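You operate a simulated robot arm through the tools that you are given. There is no shell and no other tool.

The job below is to be done with a simulated robot arm. You get a single attempt, and the scene is never put back.

TASK
The well has tripped dry. Fill it to the green mark, reset it and set 75 degrees.
Fine: well dial to 0 first, reset only after filling; leave it heating.

It is judged by the outcome, as a careful person would: the job done as asked, and still so three seconds after it is handed in. It fails if anything else is knocked over, pushed out of place, dropped, spilled or broken.

THE ROBOT
A 7-joint arm with a two-finger parallel gripper, fixed in place. Base frame: the origin is on the floor under the middle of its stand, x ahead of it, y to its left, z up. Units: cm, degrees, N and s.
It reaches about 137.2 cm from its shoulder. Its first joint turns from -149.0 to 149.0 degrees. Payload 3.43 kg.
Tool frame: the origin (TCP) lies between the finger pads and is the grasp point; the fingertips stand 3 cm ahead of it; z points along the fingers, y is the line along which they close. The gripper opens to 9.4 cm. The fingers are 2.8 cm wide and 1 cm thick; the gripper's body (5 by 9.6 cm) begins 5.5 cm behind the TCP.
Orientation is that of the tool frame in the base frame, as a unit quaternion [x, y, z, w]. With the fingers straight down and closing along the base's y, the tool's x points along the base's -x, its y along +y and its z along -z.

THE INTERFACE
- The arm moves only by the tool send_rows. Its argument "targets" is a list of rows, each an object (a shift or turn left out is 0, a gripper value left out holds the last) with "angular": the turn, a rotation vector about the tool's x, y, z in degrees, a list of three; "delta_pos": the shift along the tool's x, y, z in cm, a list of three; "gripper": the opening, from 0 (shut) to 1 (fully open). In form: [{"angular": [rx, ry, rz], "delta_pos": [x, y, z], "gripper": gripper}, ...]. A call has 1 to 20 rows; each row shifts and turns the commanded pose from where the row before left it, along the tool's axes as they then stand. Rows are played at 5 a second. More than 5 cm and 8.6 degrees between two rows, or a gripper value outside its range, and nothing of the call is played. Where a pose cannot be reached the arm comes as near as it can. A force on the tool above 90 N (or 10 N above the force at the start of the call, whichever is more), or a blocked arm, ends the call early, and 0.2 s more pass. The fingers move at their own pace (about 4.5 cm/s each) and stop on an object; they squeeze with about 24 N. The grip force told is the motor's: it shows also when the fingers shut on nothing. Time passes only in rows, and 0.2 s behind the last, so rows that do not move let the fingers close. It gives the time, the measured TCP pose, the force on the tool (base axes), the opening and the grip force at its end, in the units of the frame above (readings bear some noise), with the torque about the TCP (base axes, N m) and any sound that the robot's microphone picked up, and new pictures: "show" is both (left out), scene, wrist or none.
- Cameras (640 x 400 px; columns grow to the right, rows downward): "scene" is fixed at [41.17, 49.38, 119.53]; the picture's right is [0.48, 0.88, 0.00], its down [0.78, -0.43, -0.45] and it looks along [-0.39, 0.22, -0.89] (base axes); focal length 214 px, centre (320, 200). "wrist" rides on the gripper at [7.6, 1.4, -10.2] in the tool frame; the picture's right is [-0.18, 0.98, 0.00], its down [-0.75, -0.14, -0.64] and it looks along [-0.63, -0.12, 0.77] (tool axes); focal length 243 px, centre (320, 200). There is no depth. A picture from a camera that has moved, and an enlarged one, comes with that camera's place and axes in the base frame and with its lens. The place of the scene camera against the robot may be out by one fixed shift of up to 1.8 cm in any direction.
- zoom(camera, box): a new picture of the part [left, top, right, bottom] of that camera's present view, enlarged. No time passes.
- close_job(): hands the job in; it is judged then, once.

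Nothing tells you positions but the pictures and the camera data. Unless the task says otherwise, let go and move clear before handing in.

The tools are called after "Call:" as name(argument=value, ...) on one line, values as JSON. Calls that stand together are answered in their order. send_rows: Moves the arm, as the interface text tells. Its arguments: {"type":"object","properties":{"targets":{"type":"array","items":{"type":"object","properties":{"angular":{"type":"array","items":{"type":"number"}},"delta_pos":{"type":"array","items":{"type":"number"}},"gripper":{"type":"number"}}}},"show":{"type":"string","enum":["both","scene","wrist","none"]}},"required":["targets"]} The other tools are called the same way: zoom (camera, box) takes an enlarged picture of a part of a camera's view; close_job () hands the job in.

At the start:

```text
clock: 0.0
eef_pos: [27.53, 53.68, 93.42]
tool_rot: [0.001, 1.0, 0.001, 0.0]
wrist_force: [0.0, 0.3, -1.2]
moment: [-0.03, -0.01, 0.0]
width: 9.36
grip_force: 0.0
```

scene: 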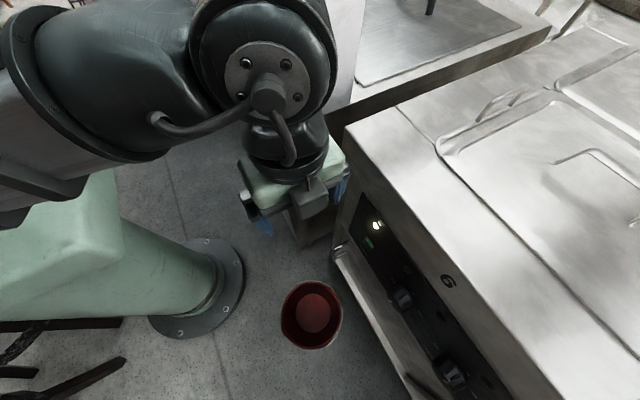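
wrist: 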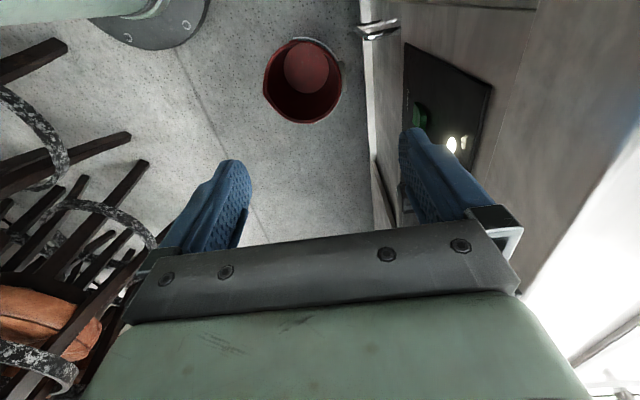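

I see a steel bain-marie unit with a dark control panel on its front face, facing the robot stand, and a red bucket on the floor. I'll zoom in on the panel and the surroundings before moving anything.

Call:
zoom(camera="scene", box=[320, 180, 520, 400])

Call:
zoom(camera="scene", box=[340, 0, 640, 200])

Call:
zoom(camera="wrist", box=[340, 0, 540, 160])

```text
1.82 times, centred on (420, 290) of scene
camera zoom: at [41.17, 49.38, 119.53], right [0.48, 0.88, 0.0], down [0.78, -0.43, -0.45], along [-0.39, 0.22, -0.89], focal length 390 px, centre (138, 36)
```

zoom: 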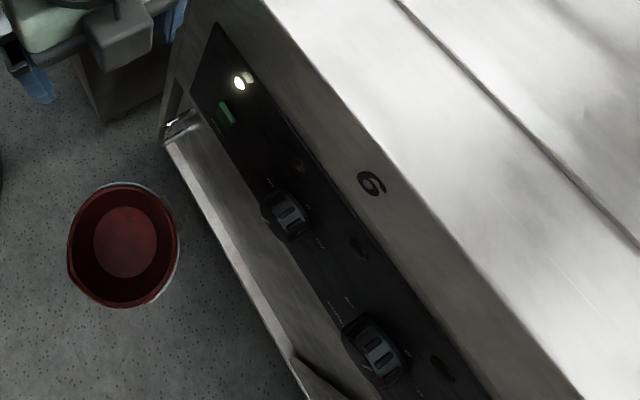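

```text
2.00 times, centred on (490, 100) of scene
camera zoom: at [41.17, 49.38, 119.53], right [0.48, 0.88, 0.0], down [0.78, -0.43, -0.45], along [-0.39, 0.22, -0.89], focal length 429 px, centre (-20, 400)
```

zoom: 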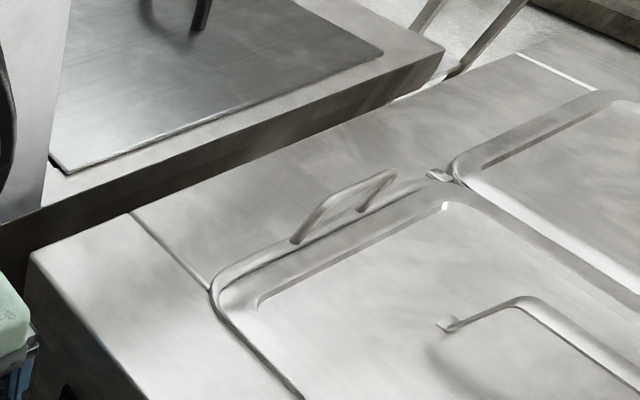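

```text
2.50 times, centred on (440, 80) of wrist
camera zoom: at [20.04, 54.96, 103.66], right [0.19, 0.98, 0.0], down [0.75, -0.14, 0.64], along [0.63, -0.12, -0.77], focal length 606 px, centre (20, 500)
```

zoom: 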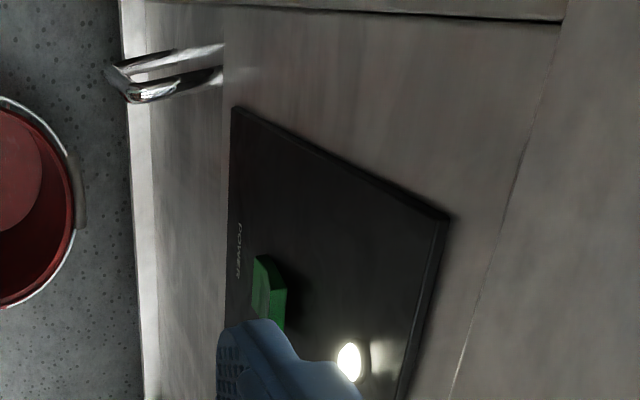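

The unit's front face looks toward -y at roughly y≈70, and the panel runs along x. I'll back the hand away from it (-y), then turn the tool to point at the panel so the wrist camera can read it.

Call:
send_rows(targets=[{"delta_pos": [0, -4, 0]}, {"delta_pos": [0, -4, 0]}, {"delta_pos": [0, -4, 0]}, {"delta_pos": [0, -4, 0]}, {"delta_pos": [0, -4, 0]}], show="both")

```text
clock: 1.2
eef_pos: [31.58, 40.22, 95.76]
tool_rot: [0.0, 1.0, 0.0, 0.0]
wrist_force: [-0.5, 0.0, -0.6]
moment: [-0.01, -0.02, -0.02]
width: 9.45
grip_force: 0.1
out of reach, approached as far as the arm can: row 3, 4, 5
camera wrist: at [24.03, 41.55, 106.04], right [0.18, 0.98, 0.0], down [0.75, -0.14, 0.64], along [0.63, -0.12, -0.77], focal length 243 px, centre (320, 200)
```

scene: 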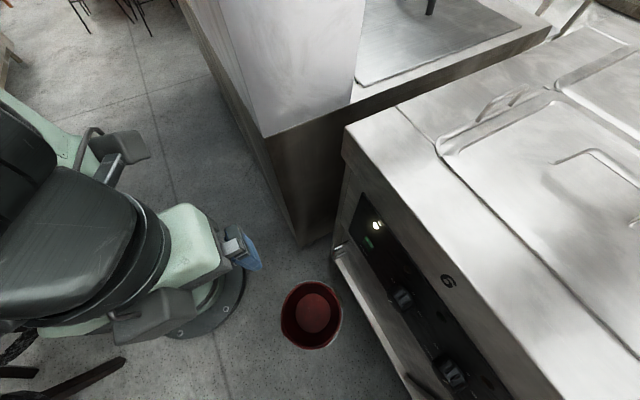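
wrist: 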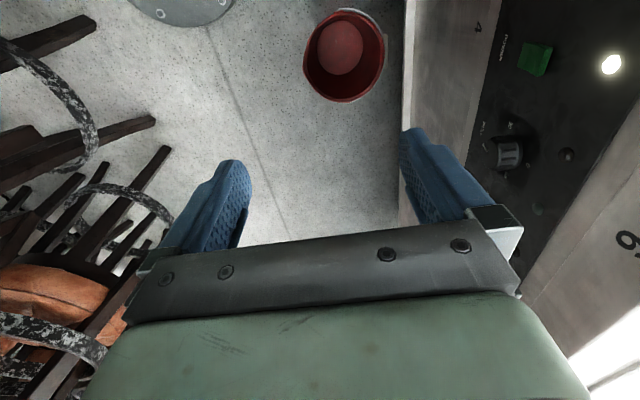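

The hand is free; the dials sit near (49, 68, ~67) and the rocker near (34, 66, ~71). I'll move out to +x where there is more reach, then rotate the tool to point at the panel.

Call:
send_rows(targets=[{"delta_pos": [-4, 0, 0]}, {"delta_pos": [-4, 0, 0]}, {"delta_pos": [-4, 0, 0]}, {"delta_pos": [-4, 0, 0]}, {"delta_pos": [-4, 0, 0]}], show="both")

```text
clock: 2.4
eef_pos: [51.73, 40.13, 95.9]
tool_rot: [-0.001, 1.0, 0.0, 0.0]
wrist_force: [0.4, -0.3, -0.5]
moment: [0.0, -0.04, 0.04]
width: 9.41
grip_force: 0.0
camera wrist: at [44.14, 41.57, 106.04], right [0.18, 0.98, 0.0], down [0.75, -0.14, 0.64], along [0.63, -0.12, -0.77], focal length 243 px, centre (320, 200)
```

scene: 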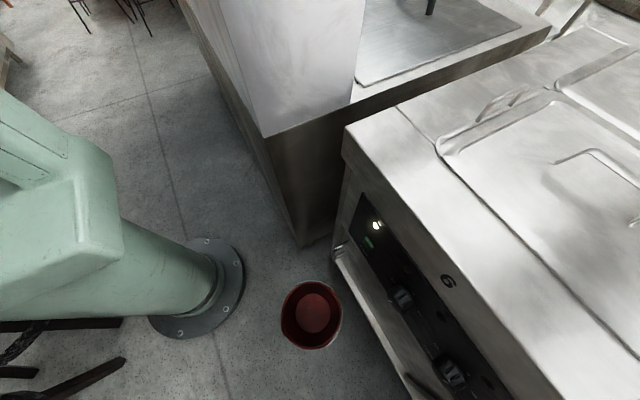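
wrist: 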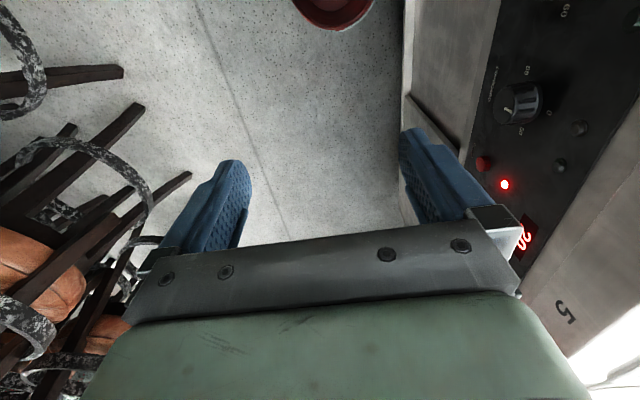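

Past the dials there is a red lamp, a red button and a "20" readout. Now I'll rotate the tool to face the panel (+y).

Call:
send_rows(targets=[{"angular": [-4.619, 4.619, 4.619]}, {"angular": [-4.619, 4.619, 4.619]}, {"angular": [-4.619, 4.619, 4.619]}, {"angular": [-4.619, 4.619, 4.619]}, {"angular": [-4.619, 4.619, 4.619]}, {"angular": [-4.619, 4.619, 4.619]}, {"angular": [-4.619, 4.619, 4.619]}, {"angular": [-4.619, 4.619, 4.619]}], show="both")

```text
clock: 4.2
eef_pos: [51.62, 40.25, 95.75]
tool_rot: [0.307, 0.847, 0.307, -0.307]
wrist_force: [0.4, -0.1, 0.7]
moment: [-0.02, -0.02, 0.02]
width: 9.4
grip_force: 0.2
camera wrist: at [51.32, 36.26, 108.0], right [0.81, 0.55, 0.2], down [0.58, -0.79, -0.18], along [0.06, 0.26, -0.96], focal length 243 px, centre (320, 200)
```

scene: 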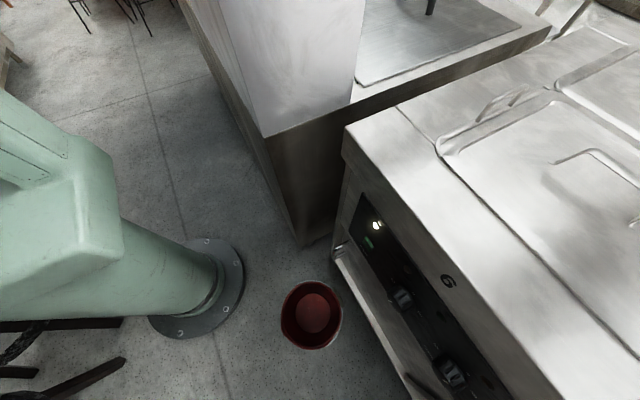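
wrist: 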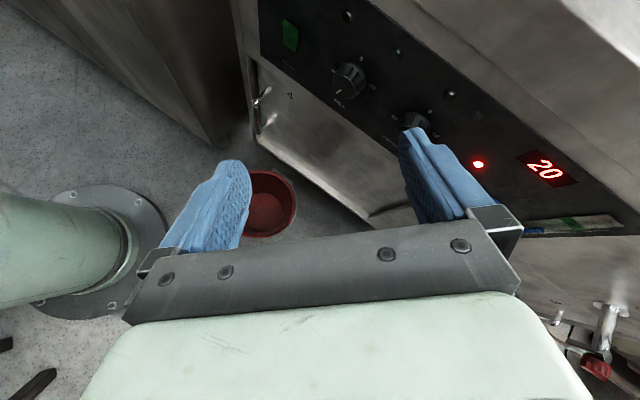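

More controls appear: the two dials, lamp, readout, and below to the right a red-handled valve. I'll finish the rotation.

Call:
send_rows(targets=[{"angular": [-4.619, 4.619, 4.619]}, {"angular": [-4.619, 4.619, 4.619]}, {"angular": [-4.619, 4.619, 4.619]}, {"angular": [-4.619, 4.619, 4.619]}, {"angular": [-4.619, 4.619, 4.619]}, {"angular": [-4.619, 4.619, 4.619]}, {"angular": [-4.619, 4.619, 4.619]}], show="both")

```text
clock: 5.8
eef_pos: [51.67, 40.31, 95.75]
tool_rot: [-0.501, -0.498, -0.5, 0.501]
wrist_force: [-0.2, -0.1, 0.3]
moment: [0.01, 0.0, -0.01]
width: 9.41
grip_force: 0.0
camera wrist: at [53.08, 29.81, 103.36], right [0.98, 0.0, -0.19], down [-0.14, -0.64, -0.75], along [-0.12, 0.77, -0.63], focal length 243 px, centre (320, 200)
```

scene: 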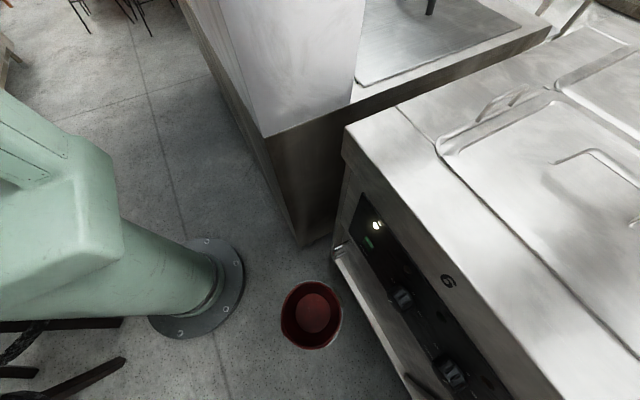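
wrist: 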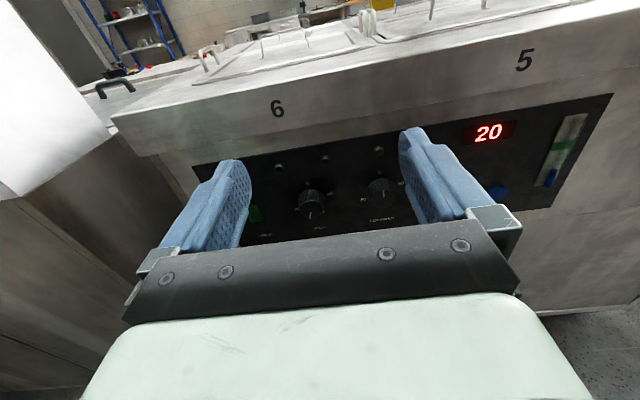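

Now I have the panel face-on: a sight gauge with a green mark at the far right, a "20" readout, a blue button, two dials. I'll zoom in on each part.

Call:
zoom(camera="wrist", box=[430, 80, 630, 220])

Call:
zoom(camera="wrist", box=[230, 130, 420, 250])

Call:
zoom(camera="wrist", box=[60, 0, 640, 130])

```text
2.86 times, centred on (530, 150) of wrist
camera zoom: at [53.08, 29.81, 103.36], right [0.98, 0.0, -0.19], down [-0.14, -0.64, -0.75], along [-0.12, 0.77, -0.63], focal length 693 px, centre (-280, 343)
```

zoom: 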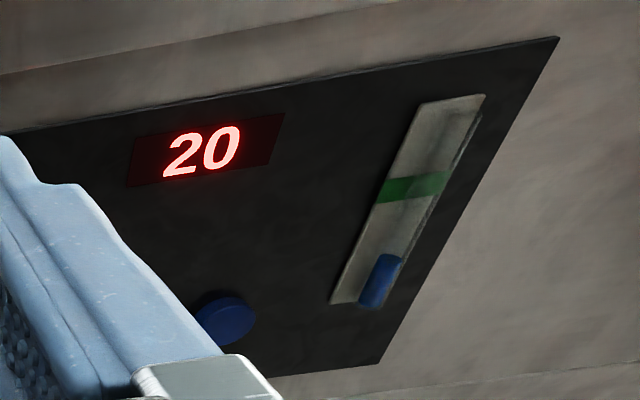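

```text
3.33 times, centred on (325, 190) of wrist
camera zoom: at [53.08, 29.81, 103.36], right [0.98, 0.0, -0.19], down [-0.14, -0.64, -0.75], along [-0.12, 0.77, -0.63], focal length 809 px, centre (303, 233)
```

zoom: 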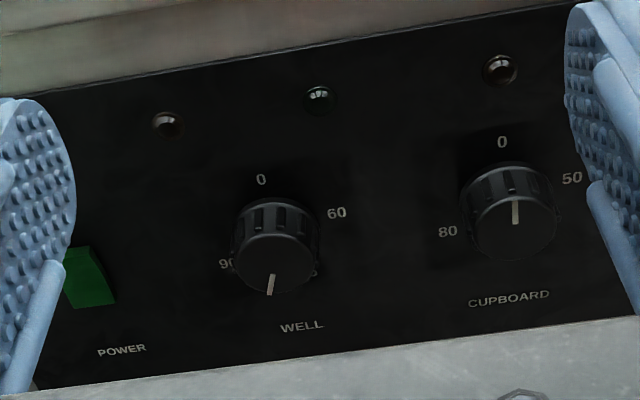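

```text
1.10 times, centred on (350, 65) of wrist
camera zoom: at [53.08, 29.81, 103.36], right [0.98, 0.0, -0.19], down [-0.14, -0.64, -0.75], along [-0.12, 0.77, -0.63], focal length 268 px, centre (287, 349)
```

zoom: 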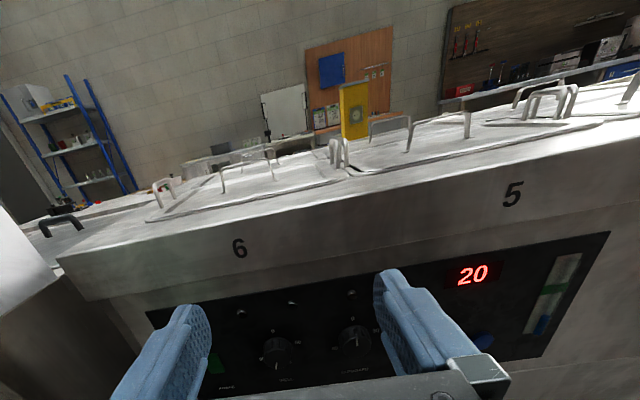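

The panel holds: POWER rocker, WELL dial (0/60/90), CUPBOARD dial (at 0), readout, blue button, gauge. The right finger hides the red button and red lamp, so I'll shift +x and down for a better view.

Call:
send_rows(targets=[{"delta_pos": [-2, 4, 0]}, {"delta_pos": [-2, 4, 0]}, {"delta_pos": [-2, 4, 0]}, {"delta_pos": [-2, 4, 0]}, {"delta_pos": [-2, 4, 0]}], show="both")

```text
clock: 7.0
eef_pos: [71.67, 40.24, 85.62]
tool_rot: [-0.5, -0.5, -0.5, 0.501]
wrist_force: [-0.7, 0.5, 0.7]
moment: [-0.01, 0.02, -0.02]
width: 9.39
grip_force: 0.0
camera wrist: at [73.13, 29.81, 93.19], right [0.98, 0.0, -0.18], down [-0.14, -0.64, -0.75], along [-0.12, 0.77, -0.63], focal length 243 px, centre (320, 200)
```

scene: 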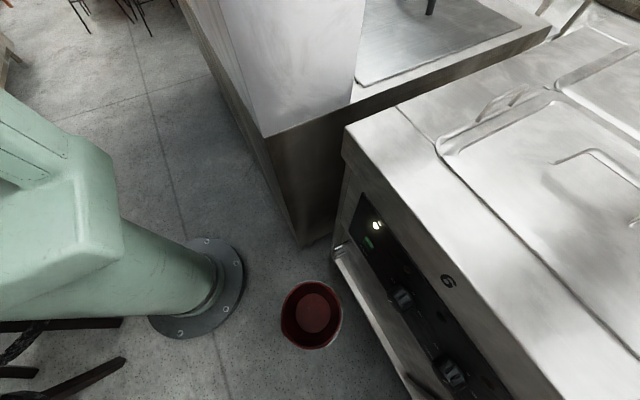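
wrist: 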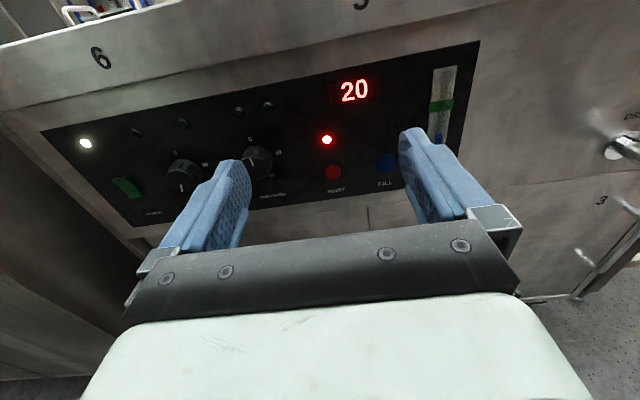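

Call:
zoom(camera="wrist", box=[280, 50, 480, 200])

Call:
zoom(camera="wrist", box=[40, 90, 300, 230])

Call:
zoom(camera="wrist", box=[460, 80, 640, 300])

```text
2.67 times, centred on (380, 125) of wrist
camera zoom: at [73.13, 29.81, 93.19], right [0.98, 0.0, -0.18], down [-0.14, -0.64, -0.75], along [-0.12, 0.77, -0.63], focal length 647 px, centre (160, 400)
```

zoom: 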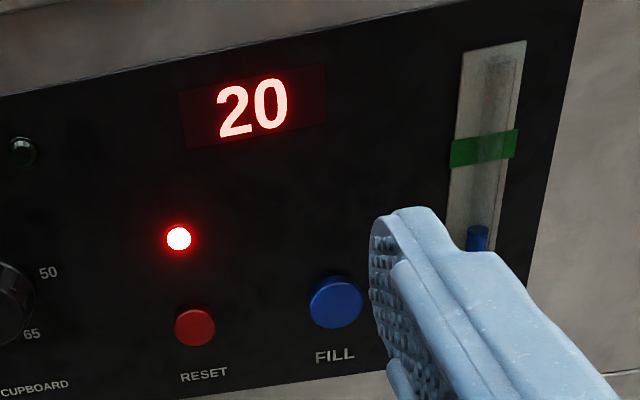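

```text
2.46 times, centred on (170, 160) of wrist
camera zoom: at [73.13, 29.81, 93.19], right [0.98, 0.0, -0.18], down [-0.14, -0.64, -0.75], along [-0.12, 0.77, -0.63], focal length 597 px, centre (689, 298)
```

zoom: 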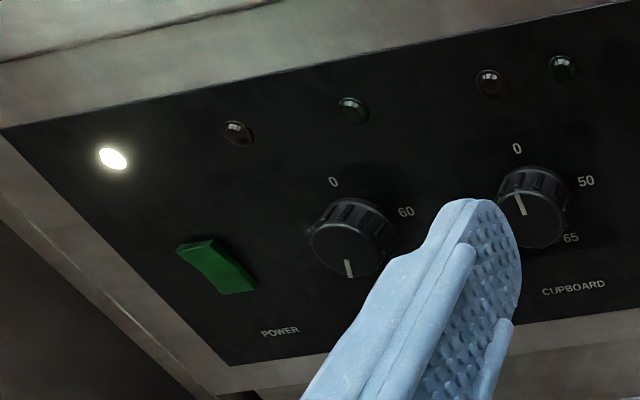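

```text
1.82 times, centred on (550, 190) of wrist
camera zoom: at [73.13, 29.81, 93.19], right [0.98, 0.0, -0.18], down [-0.14, -0.64, -0.75], along [-0.12, 0.77, -0.63], focal length 441 px, centre (-98, 218)
```

zoom: 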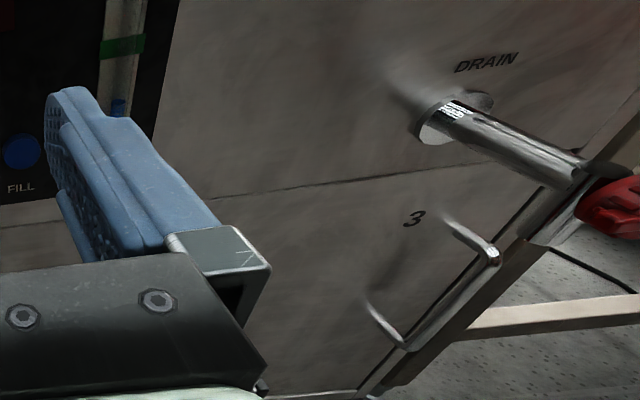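

The controls read clearly: POWER (green, on), WELL dial, CUPBOARD dial, red RESET, blue FILL, gauge with green mark, and a separate DRAIN valve to the right. I must check whether the drain is shut before filling, so I'll zoom toward it.

Call:
zoom(camera="wrist", box=[600, 0, 640, 400])

Call:
zoom(camera="wrist", box=[620, 80, 640, 280])

Call:
zoom(camera="scene", box=[600, 0, 640, 400])

```text
1.00 times, centred on (620, 200) of wrist (not enlarged: the box is as wide or as high as the picture)
camera zoom: at [73.13, 29.81, 93.19], right [0.98, 0.0, -0.18], down [-0.14, -0.64, -0.75], along [-0.12, 0.77, -0.63], focal length 243 px, centre (20, 200)
```

zoom: 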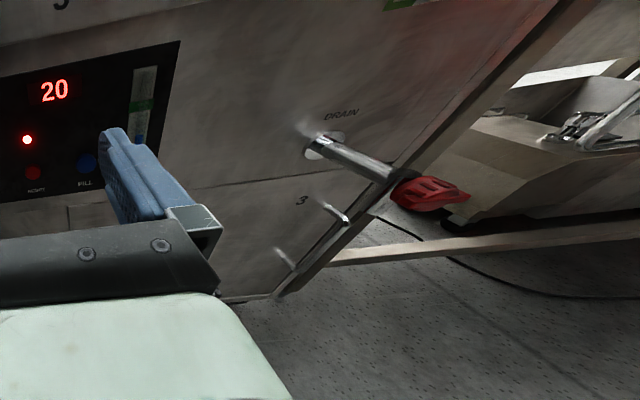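

```text
2.00 times, centred on (630, 180) of wrist
camera zoom: at [73.13, 29.81, 93.19], right [0.98, 0.0, -0.18], down [-0.14, -0.64, -0.75], along [-0.12, 0.77, -0.63], focal length 485 px, centre (-300, 240)
```

zoom: 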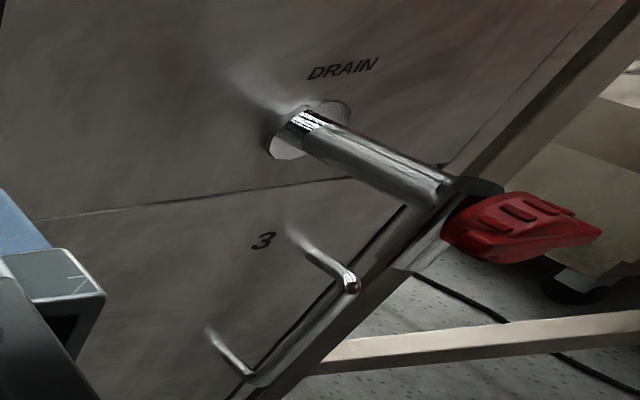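

```text
1.00 times, centred on (620, 200) of scene (not enlarged: the box is as wide or as high as the picture)
camera zoom: at [41.17, 49.38, 119.53], right [0.48, 0.88, 0.0], down [0.78, -0.43, -0.45], along [-0.39, 0.22, -0.89], focal length 214 px, centre (20, 200)
```

zoom: 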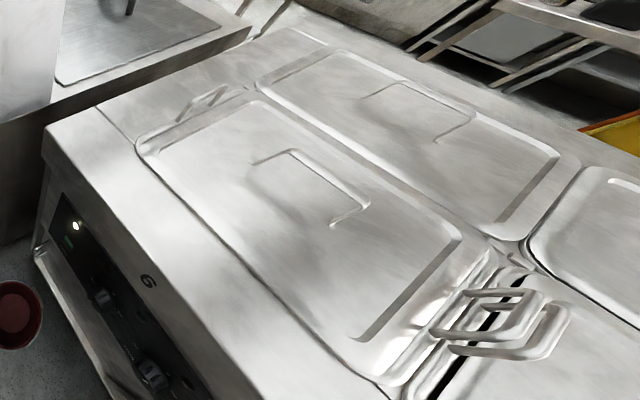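

The zoom extends beyond the frame, which helps. The drain is a pipe with a red lever at about x≈117; I'll move further +x to see whether its lever is crosswise (shut) or in line (open).

Call:
send_rows(targets=[{"delta_pos": [0, 4, 0]}, {"delta_pos": [0, 4, 0]}, {"delta_pos": [0, 4, 0]}, {"delta_pos": [0, 4, 0]}, {"delta_pos": [0, 4, 0]}, {"delta_pos": [0, 4, 0]}], show="wrist")

```text
clock: 8.4
eef_pos: [95.6, 40.01, 85.96]
tool_rot: [0.5, 0.499, 0.5, -0.5]
wrist_force: [-0.8, -0.8, -0.3]
moment: [-0.01, 0.02, 0.01]
width: 9.4
grip_force: 0.1
camera wrist: at [97.13, 29.66, 93.46], right [0.98, 0.0, -0.18], down [-0.14, -0.64, -0.75], along [-0.12, 0.77, -0.63], focal length 243 px, centre (320, 200)
```

wrist: 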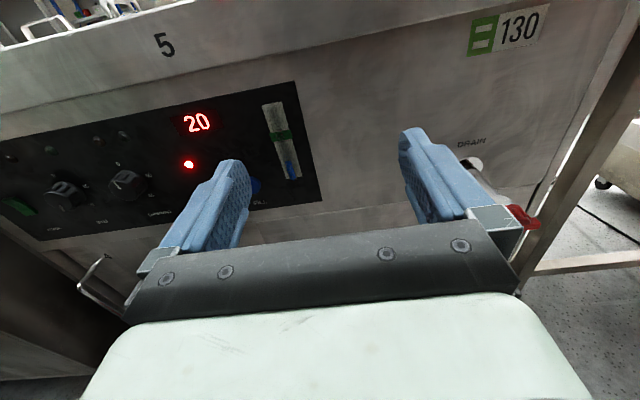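

The finger hides the drain valve; I'll move a little more in +x and up so the valve shows between the fingers.

Call:
send_rows(targets=[{"delta_pos": [1, 4, -1]}, {"delta_pos": [1, 4, -1]}, {"delta_pos": [1, 4, -1]}, {"delta_pos": [1, 4, 0]}], show="wrist")

```text
clock: 9.4
eef_pos: [111.63, 37.16, 89.87]
tool_rot: [0.5, 0.5, 0.5, -0.5]
wrist_force: [-0.3, 1.0, -0.6]
moment: [0.02, 0.02, -0.02]
width: 9.4
grip_force: 0.0
camera wrist: at [113.07, 26.7, 97.45], right [0.98, 0.0, -0.18], down [-0.14, -0.64, -0.75], along [-0.12, 0.77, -0.63], focal length 243 px, centre (320, 200)
```

wrist: 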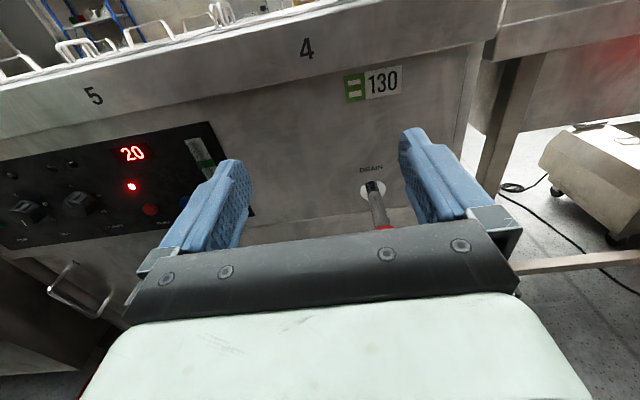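

The pipe end hides behind the gripper bar. I'll pitch the tool downward so the valve moves up in the picture.

Call:
send_rows(targets=[{"angular": [0, -8, 0]}, {"angular": [0, -8, 0]}, {"angular": [0, -8, 0]}, {"angular": [0, -8, 0]}], show="wrist")

```text
clock: 10.4
eef_pos: [111.55, 37.08, 89.76]
tool_rot: [0.62, 0.618, 0.343, -0.342]
wrist_force: [0.7, -0.3, 0.8]
moment: [0.0, -0.02, 0.0]
width: 9.4
grip_force: 0.0
camera wrist: at [113.1, 32.33, 101.66], right [0.98, -0.1, -0.16], down [-0.14, -0.94, -0.3], along [-0.12, 0.31, -0.94], focal length 243 px, centre (320, 200)
```

wrist: 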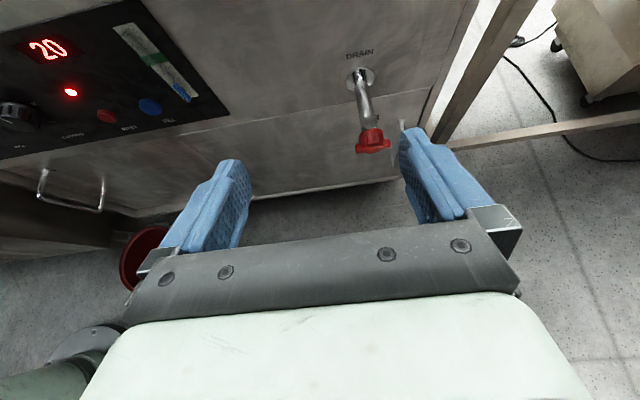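

Call:
zoom(camera="wrist", box=[330, 40, 410, 170])

Call:
zoom(camera="wrist", box=[340, 100, 410, 165])

Call:
zoom(camera="wrist", box=[0, 0, 220, 150])

```text
3.08 times, centred on (370, 105) of wrist
camera zoom: at [113.1, 32.33, 101.66], right [0.98, -0.1, -0.16], down [-0.14, -0.94, -0.3], along [-0.12, 0.31, -0.94], focal length 746 px, centre (166, 492)
```

zoom: 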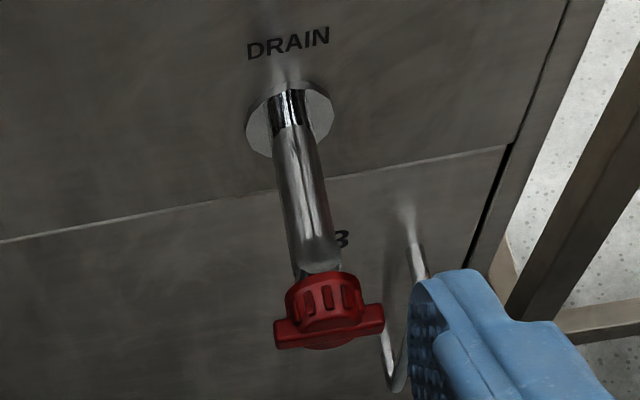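

```text
6.15 times, centred on (375, 132) of wrist
camera zoom: at [113.1, 32.33, 101.66], right [0.98, -0.1, -0.16], down [-0.14, -0.94, -0.3], along [-0.12, 0.31, -0.94], focal length 1493 px, centre (-18, 615)
```

zoom: 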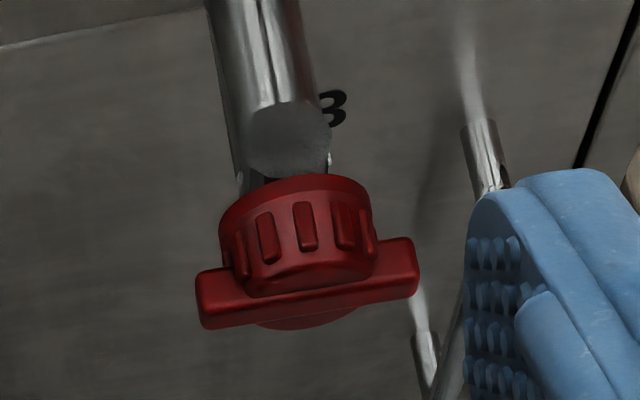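

```text
2.67 times, centred on (110, 75) of wrist
camera zoom: at [113.1, 32.33, 101.66], right [0.98, -0.1, -0.16], down [-0.14, -0.94, -0.3], along [-0.12, 0.31, -0.94], focal length 647 px, centre (880, 533)
```

zoom: 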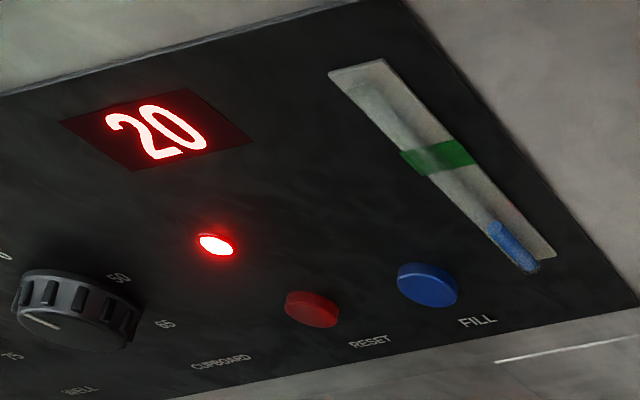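

The drain handle's bar sits crosswise, and the gauge level has not changed since the first look, so it appears shut; I'll keep watching the level once I fill. Now a closer look at the dial scale from this side.

Call:
zoom(camera="wrist", box=[0, 60, 10, 180])

Call:
zoom(camera="wrist", box=[0, 0, 4, 400])

```text
3.33 times, centred on (5, 120) of wrist
camera zoom: at [113.1, 32.33, 101.66], right [0.98, -0.1, -0.16], down [-0.14, -0.94, -0.3], along [-0.12, 0.31, -0.94], focal length 809 px, centre (1370, 467)
```

zoom: 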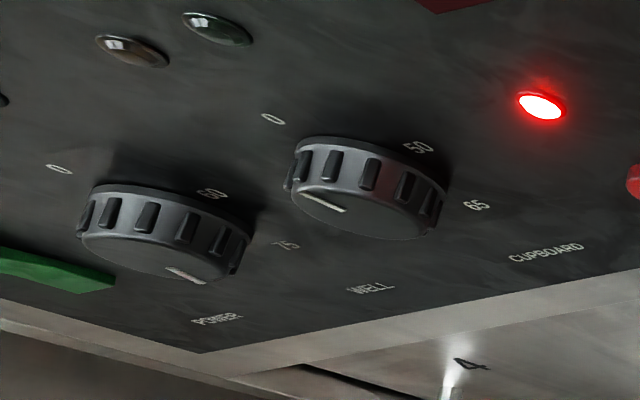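

```text
1.00 times, centred on (2, 200) of wrist (not enlarged: the box is as wide or as high as the picture)
camera zoom: at [113.1, 32.33, 101.66], right [0.98, -0.1, -0.16], down [-0.14, -0.94, -0.3], along [-0.12, 0.31, -0.94], focal length 243 px, centre (638, 200)
```

zoom: 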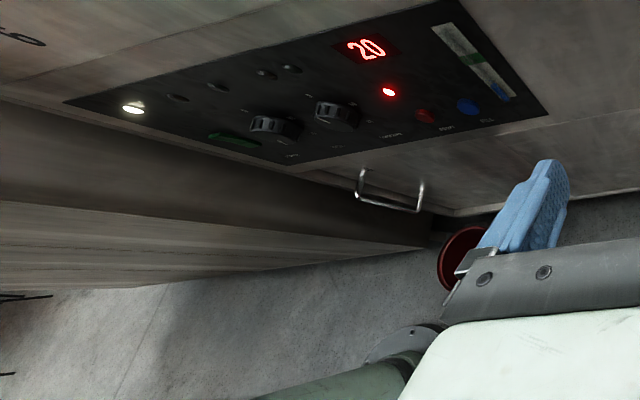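

On the WELL dial I can read 0, 60, 75 (lower right). I'll level the tool again and move back in front of the WELL dial, lower, for a nearly face-on view.

Call:
send_rows(targets=[{"angular": [0, 8, 0], "delta_pos": [0, -3, 0]}, {"angular": [0, 8, 0], "delta_pos": [0, -3, 0]}, {"angular": [0, 8, 0], "delta_pos": [0, -3, 0]}, {"angular": [0, 8, 0], "delta_pos": [0, -3, 0]}, {"delta_pos": [0, -4, 0]}, {"delta_pos": [0, -4, 0]}, {"delta_pos": [0, -4, 0]}, {"delta_pos": [0, -4, 0]}, {"delta_pos": [-2, -4, 0]}, {"delta_pos": [-2, -4, 0]}, {"delta_pos": [-2, -4, 0]}, {"delta_pos": [-2, -4, 0]}, {"delta_pos": [-2, -4, 0]}, {"delta_pos": [-2, -4, 0]}, {"delta_pos": [-2, -4, 0]}, {"delta_pos": [-2, -4, 0]}], show="both")

```text
clock: 13.8
eef_pos: [51.65, 37.23, 73.73]
tool_rot: [0.5, 0.5, 0.5, -0.5]
wrist_force: [0.5, -0.5, 0.1]
moment: [0.02, 0.02, 0.01]
width: 9.39
grip_force: 0.1
camera wrist: at [53.11, 26.84, 81.37], right [0.98, 0.0, -0.18], down [-0.14, -0.64, -0.75], along [-0.12, 0.77, -0.63], focal length 243 px, centre (320, 200)
```

scene: 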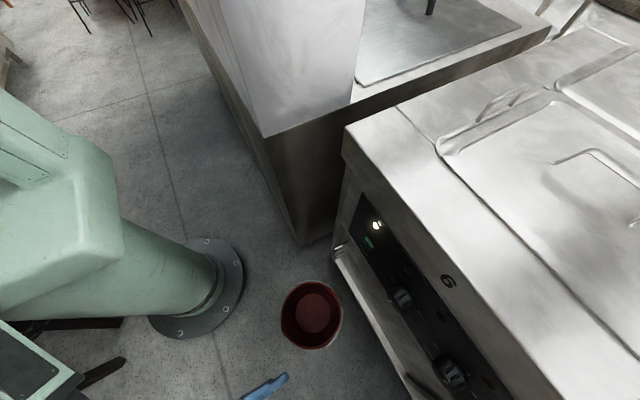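
wrist: 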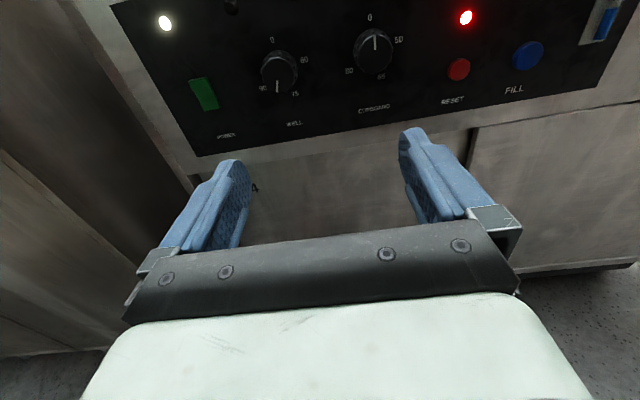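

Call:
zoom(camera="wrist", box=[220, 10, 340, 140])

Call:
zoom(camera="wrist", box=[340, 0, 430, 120])

Call:
zoom(camera="wrist", box=[100, 0, 640, 20])

```text
3.08 times, centred on (280, 75) of wrist
camera zoom: at [53.11, 26.84, 81.37], right [0.98, 0.0, -0.18], down [-0.14, -0.64, -0.75], along [-0.12, 0.77, -0.63], focal length 746 px, centre (443, 585)
```

zoom: 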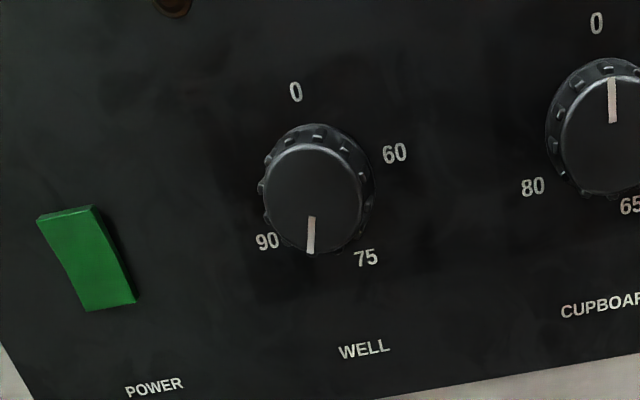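

```text
3.33 times, centred on (385, 60) of wrist
camera zoom: at [53.11, 26.84, 81.37], right [0.98, 0.0, -0.18], down [-0.14, -0.64, -0.75], along [-0.12, 0.77, -0.63], focal length 809 px, centre (103, 667)
```

zoom: 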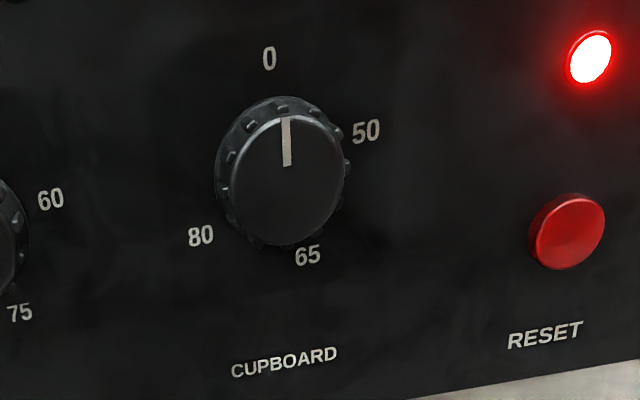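

```text
1.19 times, centred on (370, 10) of wrist
camera zoom: at [53.11, 26.84, 81.37], right [0.98, 0.0, -0.18], down [-0.14, -0.64, -0.75], along [-0.12, 0.77, -0.63], focal length 288 px, centre (261, 425)
```

zoom: 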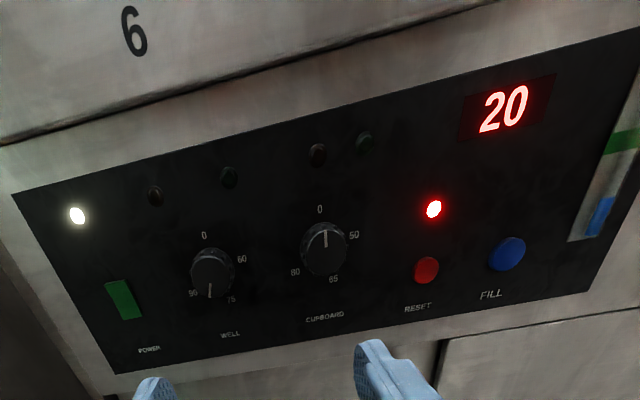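

Now I have the full layout. Dial axis near (45.9, y, 74.4), face at y≈63.4, panel at y≈65.9; labels sit at 0°, 80° (60), 160° (75), 240° (90), and the WELL pointer is near 198° (about 82). RESET is at about (71.0, 65.3, 69.9), FILL at (79.9, 65.3, 69.9). I'll move in front of the WELL dial, short of it, and look again.

Call:
send_rows(targets=[{"delta_pos": [0.2, -1.9, 3.3]}, {"delta_pos": [0.2, -1.9, 3.3]}, {"delta_pos": [0.2, -1.9, 3.3]}, {"delta_pos": [0.1, 0, 2]}], show="both")

Call:
zoom(camera="wrist", box=[0, 0, 640, 2])

```text
clock: 14.8
eef_pos: [45.97, 49.21, 74.47]
tool_rot: [0.501, 0.5, 0.501, -0.499]
wrist_force: [0.2, 0.3, 0.4]
moment: [-0.02, 0.0, -0.01]
width: 9.41
grip_force: 0.1
camera wrist: at [47.41, 38.83, 82.04], right [0.98, 0.0, -0.18], down [-0.14, -0.64, -0.75], along [-0.12, 0.77, -0.63], focal length 243 px, centre (320, 200)
```

scene: 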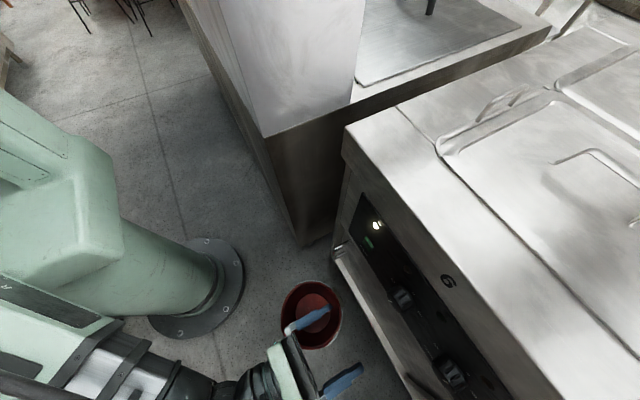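
wrist: 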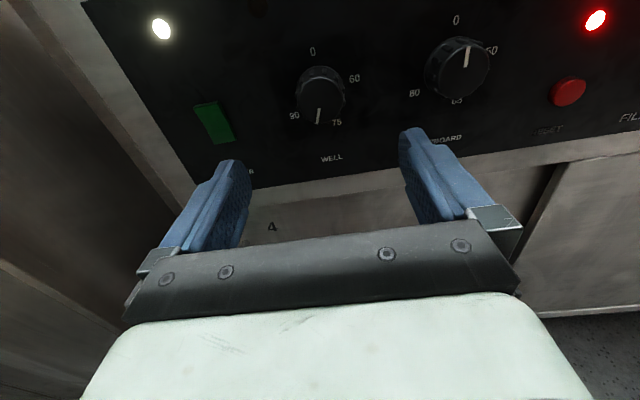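

```text
1.00 times, centred on (320, 1) of wrist (not enlarged: the box is as wide or as high as the picture)
camera zoom: at [47.41, 38.83, 82.04], right [0.98, 0.0, -0.18], down [-0.14, -0.64, -0.75], along [-0.12, 0.77, -0.63], focal length 243 px, centre (320, 399)
```

zoom: 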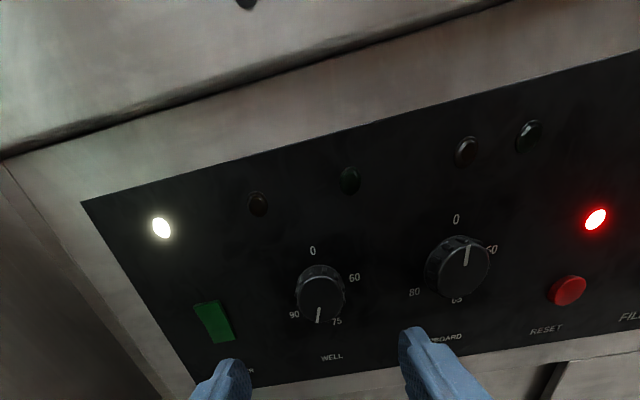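

I'll zoom in on the WELL knob to refine its centre and pointer before gripping.

Call:
zoom(camera="wrist", box=[275, 40, 375, 150])

```text
3.64 times, centred on (325, 95) of wrist
camera zoom: at [47.41, 38.83, 82.04], right [0.98, 0.0, -0.18], down [-0.14, -0.64, -0.75], along [-0.12, 0.77, -0.63], focal length 882 px, centre (302, 582)
```

zoom: 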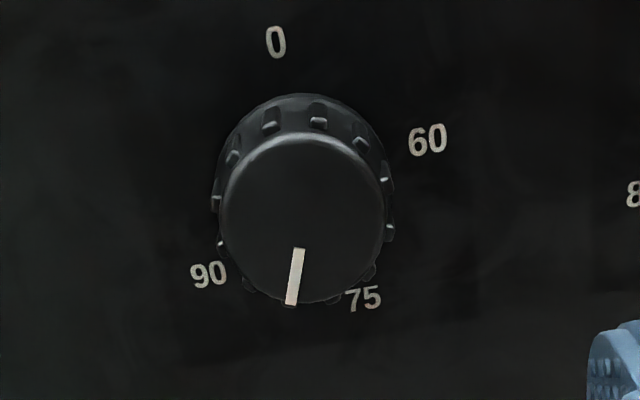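

The knob centre comes out at (45.9, 63.4, 74.4), about 4.5 cm across, pointer at ~198°. Before gripping, I'll test how far the wrist can roll here (clockwise first, in free space).

Call:
send_rows(targets=[{"angular": [0, 0, 8]}, {"angular": [0, 0, 8]}, {"angular": [0, 0, 8]}, {"angular": [0, 0, 8]}, {"angular": [0, 0, 8]}, {"angular": [0, 0, 8]}, {"angular": [0, 0, 8]}, {"angular": [0, 0, 8]}, {"angular": [0, 0, 8]}, {"angular": [0, 0, 8]}, {"angular": [0, 0, 8]}, {"angular": [0, 0, 8]}], show="both")

```text
clock: 17.4
eef_pos: [45.96, 49.25, 74.46]
tool_rot: [0.706, -0.038, -0.037, -0.706]
wrist_force: [1.2, -1.2, -0.2]
moment: [-0.02, 0.02, 0.04]
width: 9.4
grip_force: 0.2
camera wrist: at [53.38, 38.76, 72.22], right [-0.29, 0.0, -0.96], down [-0.73, -0.64, 0.22], along [-0.61, 0.77, 0.19], focal length 243 px, centre (320, 200)
```

scene: 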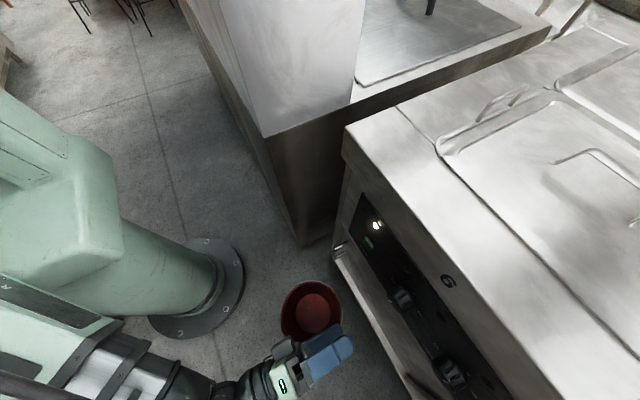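
wrist: 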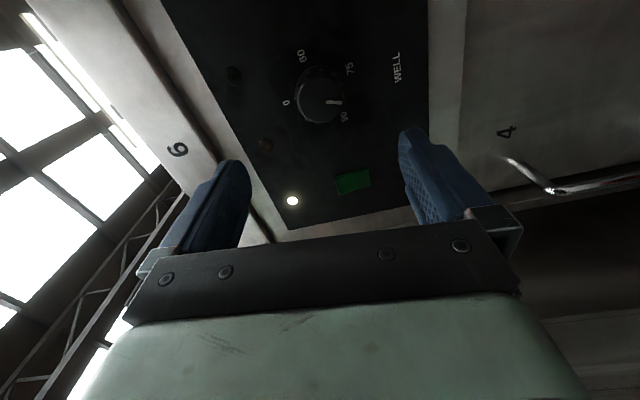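

The wrist rolls freely to +96°. Fingers are now above and below the knob; I'll narrow the opening to ~7.5 cm and advance to where the fingertips are about 0.9 cm off the panel.

Call:
send_rows(targets=[{"gripper": 0.8}, {"delta_pos": [0, 0, 4], "gripper": 0.8}, {"delta_pos": [0, 0, 4], "gripper": 0.8}, {"delta_pos": [0, 0, 3], "gripper": 0.8}, {"delta_pos": [0, 0, 1.7], "gripper": 0.8}], show="both")

Call:
zoom(camera="wrist", box=[0, 0, 640, 2])

```text
clock: 18.6
eef_pos: [45.99, 61.85, 74.41]
tool_rot: [-0.705, 0.038, 0.037, 0.707]
wrist_force: [-0.5, -0.3, -1.0]
moment: [-0.01, 0.0, 0.01]
width: 7.52
grip_force: 0.0
camera wrist: at [53.41, 51.42, 72.22], right [-0.29, 0.0, -0.96], down [-0.74, -0.64, 0.22], along [-0.61, 0.77, 0.18], focal length 243 px, centre (320, 200)
```

scene: 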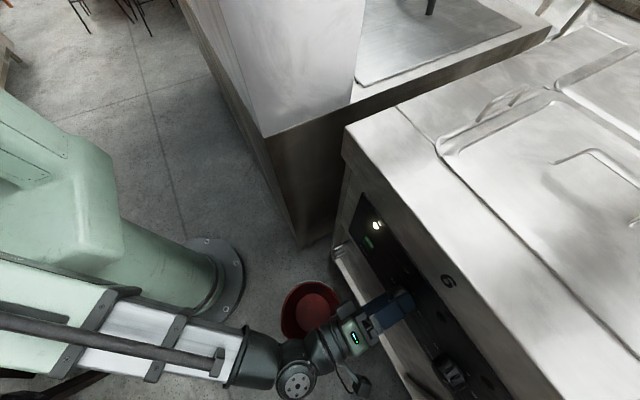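
wrist: 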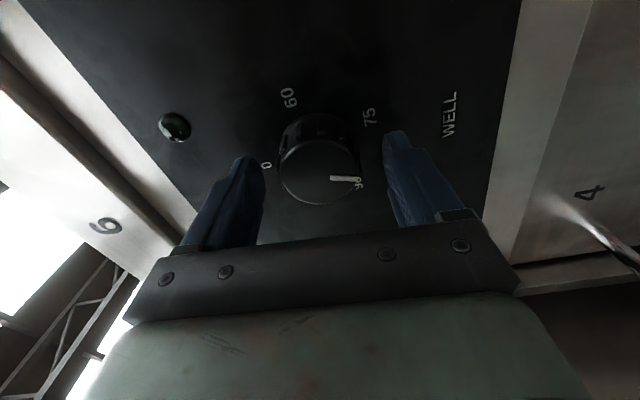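

```text
1.00 times, centred on (320, 1) of wrist (not enlarged: the box is as wide or as high as the picture)
camera zoom: at [53.41, 51.42, 72.22], right [-0.29, 0.0, -0.96], down [-0.74, -0.64, 0.22], along [-0.61, 0.77, 0.18], focal length 243 px, centre (320, 399)
```

zoom: 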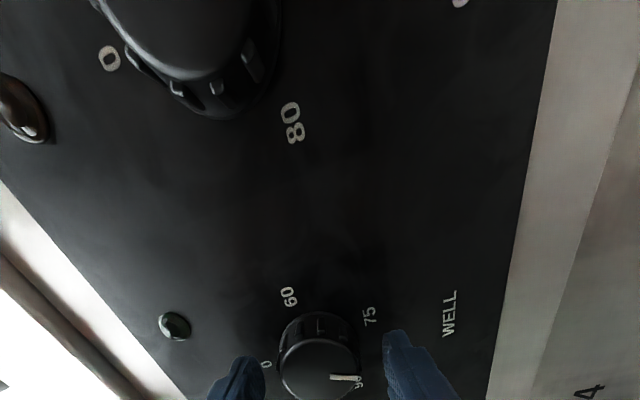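

The knob sits centred between the fingers. I'll close on it.

Call:
send_rows(targets=[{"gripper": 0.0}, {"gripper": 0.0}, {"gripper": 0.0}, {"gripper": 0.0}], show="wrist")

```text
clock: 19.6
eef_pos: [45.93, 61.88, 74.46]
tool_rot: [-0.706, 0.038, 0.036, 0.707]
wrist_force: [0.8, 5.6, 9.2]
moment: [0.21, 0.01, -0.28]
width: 4.63
grip_force: 45.2
camera wrist: at [53.42, 51.39, 72.23], right [-0.29, 0.0, -0.96], down [-0.74, -0.64, 0.22], along [-0.61, 0.77, 0.19], focal length 243 px, centre (320, 200)
```

wrist: 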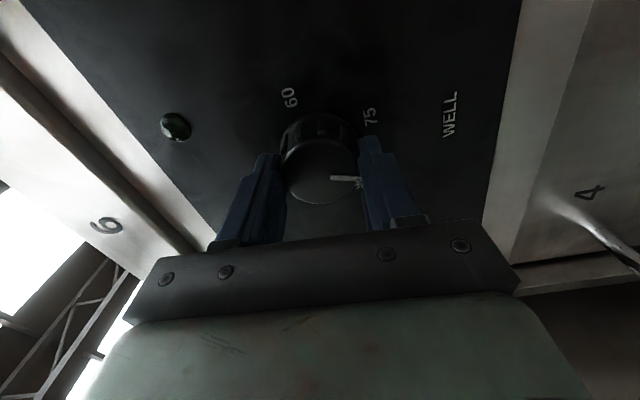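

Gripped at 4.63 cm. I'll turn counter-clockwise a few steps first and check that the knob follows.

Call:
send_rows(targets=[{"angular": [0, 0, -6]}, {"angular": [0, 0, -6]}, {"angular": [0, 0, -6]}, {"angular": [0, 0, -6]}, {"angular": [0, 0, -6]}], show="wrist")

Call:
zoom(camera="wrist", box=[240, 60, 420, 220])

```text
clock: 20.8
eef_pos: [45.94, 61.81, 74.62]
tool_rot: [-0.691, -0.147, -0.148, 0.692]
wrist_force: [4.1, -9.5, 1.1]
moment: [0.05, -0.02, 0.12]
width: 4.62
grip_force: 45.4
camera wrist: at [53.51, 51.37, 76.25], right [0.23, 0.0, -0.97], down [-0.75, -0.64, -0.18], along [-0.62, 0.77, -0.15], focal length 243 px, centre (320, 200)
```

wrist: 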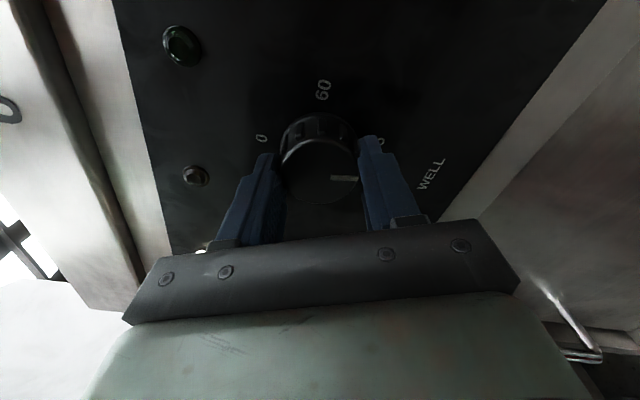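

```text
2.50 times, centred on (330, 140) of wrist
camera zoom: at [53.51, 51.37, 76.25], right [0.23, 0.0, -0.97], down [-0.75, -0.64, -0.18], along [-0.62, 0.77, -0.15], focal length 606 px, centre (295, 350)
```

zoom: 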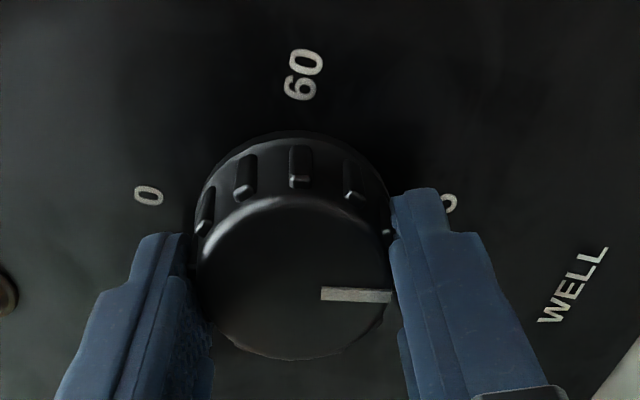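

The pointer keeps its place relative to the fingers, so the knob follows. Continuing counter-clockwise.

Call:
send_rows(targets=[{"angular": [0, 0, -7]}, {"angular": [0, 0, -7]}, {"angular": [0, 0, -7]}, {"angular": [0, 0, -7]}, {"angular": [0, 0, -7]}, {"angular": [0, 0, -7]}, {"angular": [0, 0, -7]}, {"angular": [0, 0, -7]}, {"angular": [0, 0, -7]}, {"angular": [0, 0, -7]}], show="wrist")

Call:
zoom(camera="wrist", box=[240, 60, 420, 220])

```text
clock: 23.0
eef_pos: [45.99, 61.8, 74.55]
tool_rot: [0.483, 0.517, 0.518, -0.481]
wrist_force: [9.2, -35.8, -17.5]
moment: [-0.39, 0.0, -0.36]
width: 4.63
grip_force: 45.3
camera wrist: at [46.91, 51.41, 82.12], right [0.99, 0.0, -0.11], down [-0.09, -0.64, -0.76], along [-0.07, 0.77, -0.64], focal length 243 px, centre (320, 200)
```

wrist: 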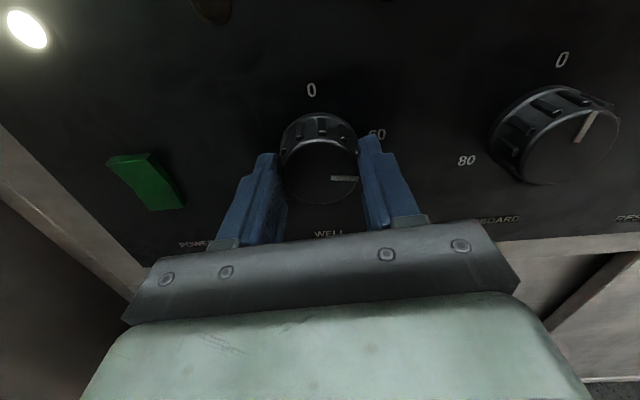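

```text
2.50 times, centred on (330, 140) of wrist
camera zoom: at [46.91, 51.41, 82.12], right [0.99, 0.0, -0.11], down [-0.09, -0.64, -0.76], along [-0.07, 0.77, -0.64], focal length 606 px, centre (295, 350)
```

zoom: 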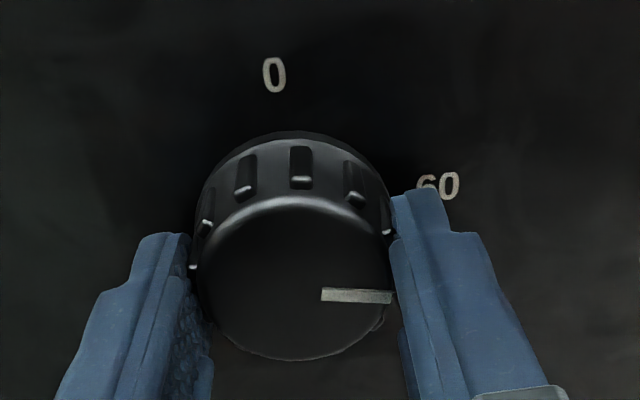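

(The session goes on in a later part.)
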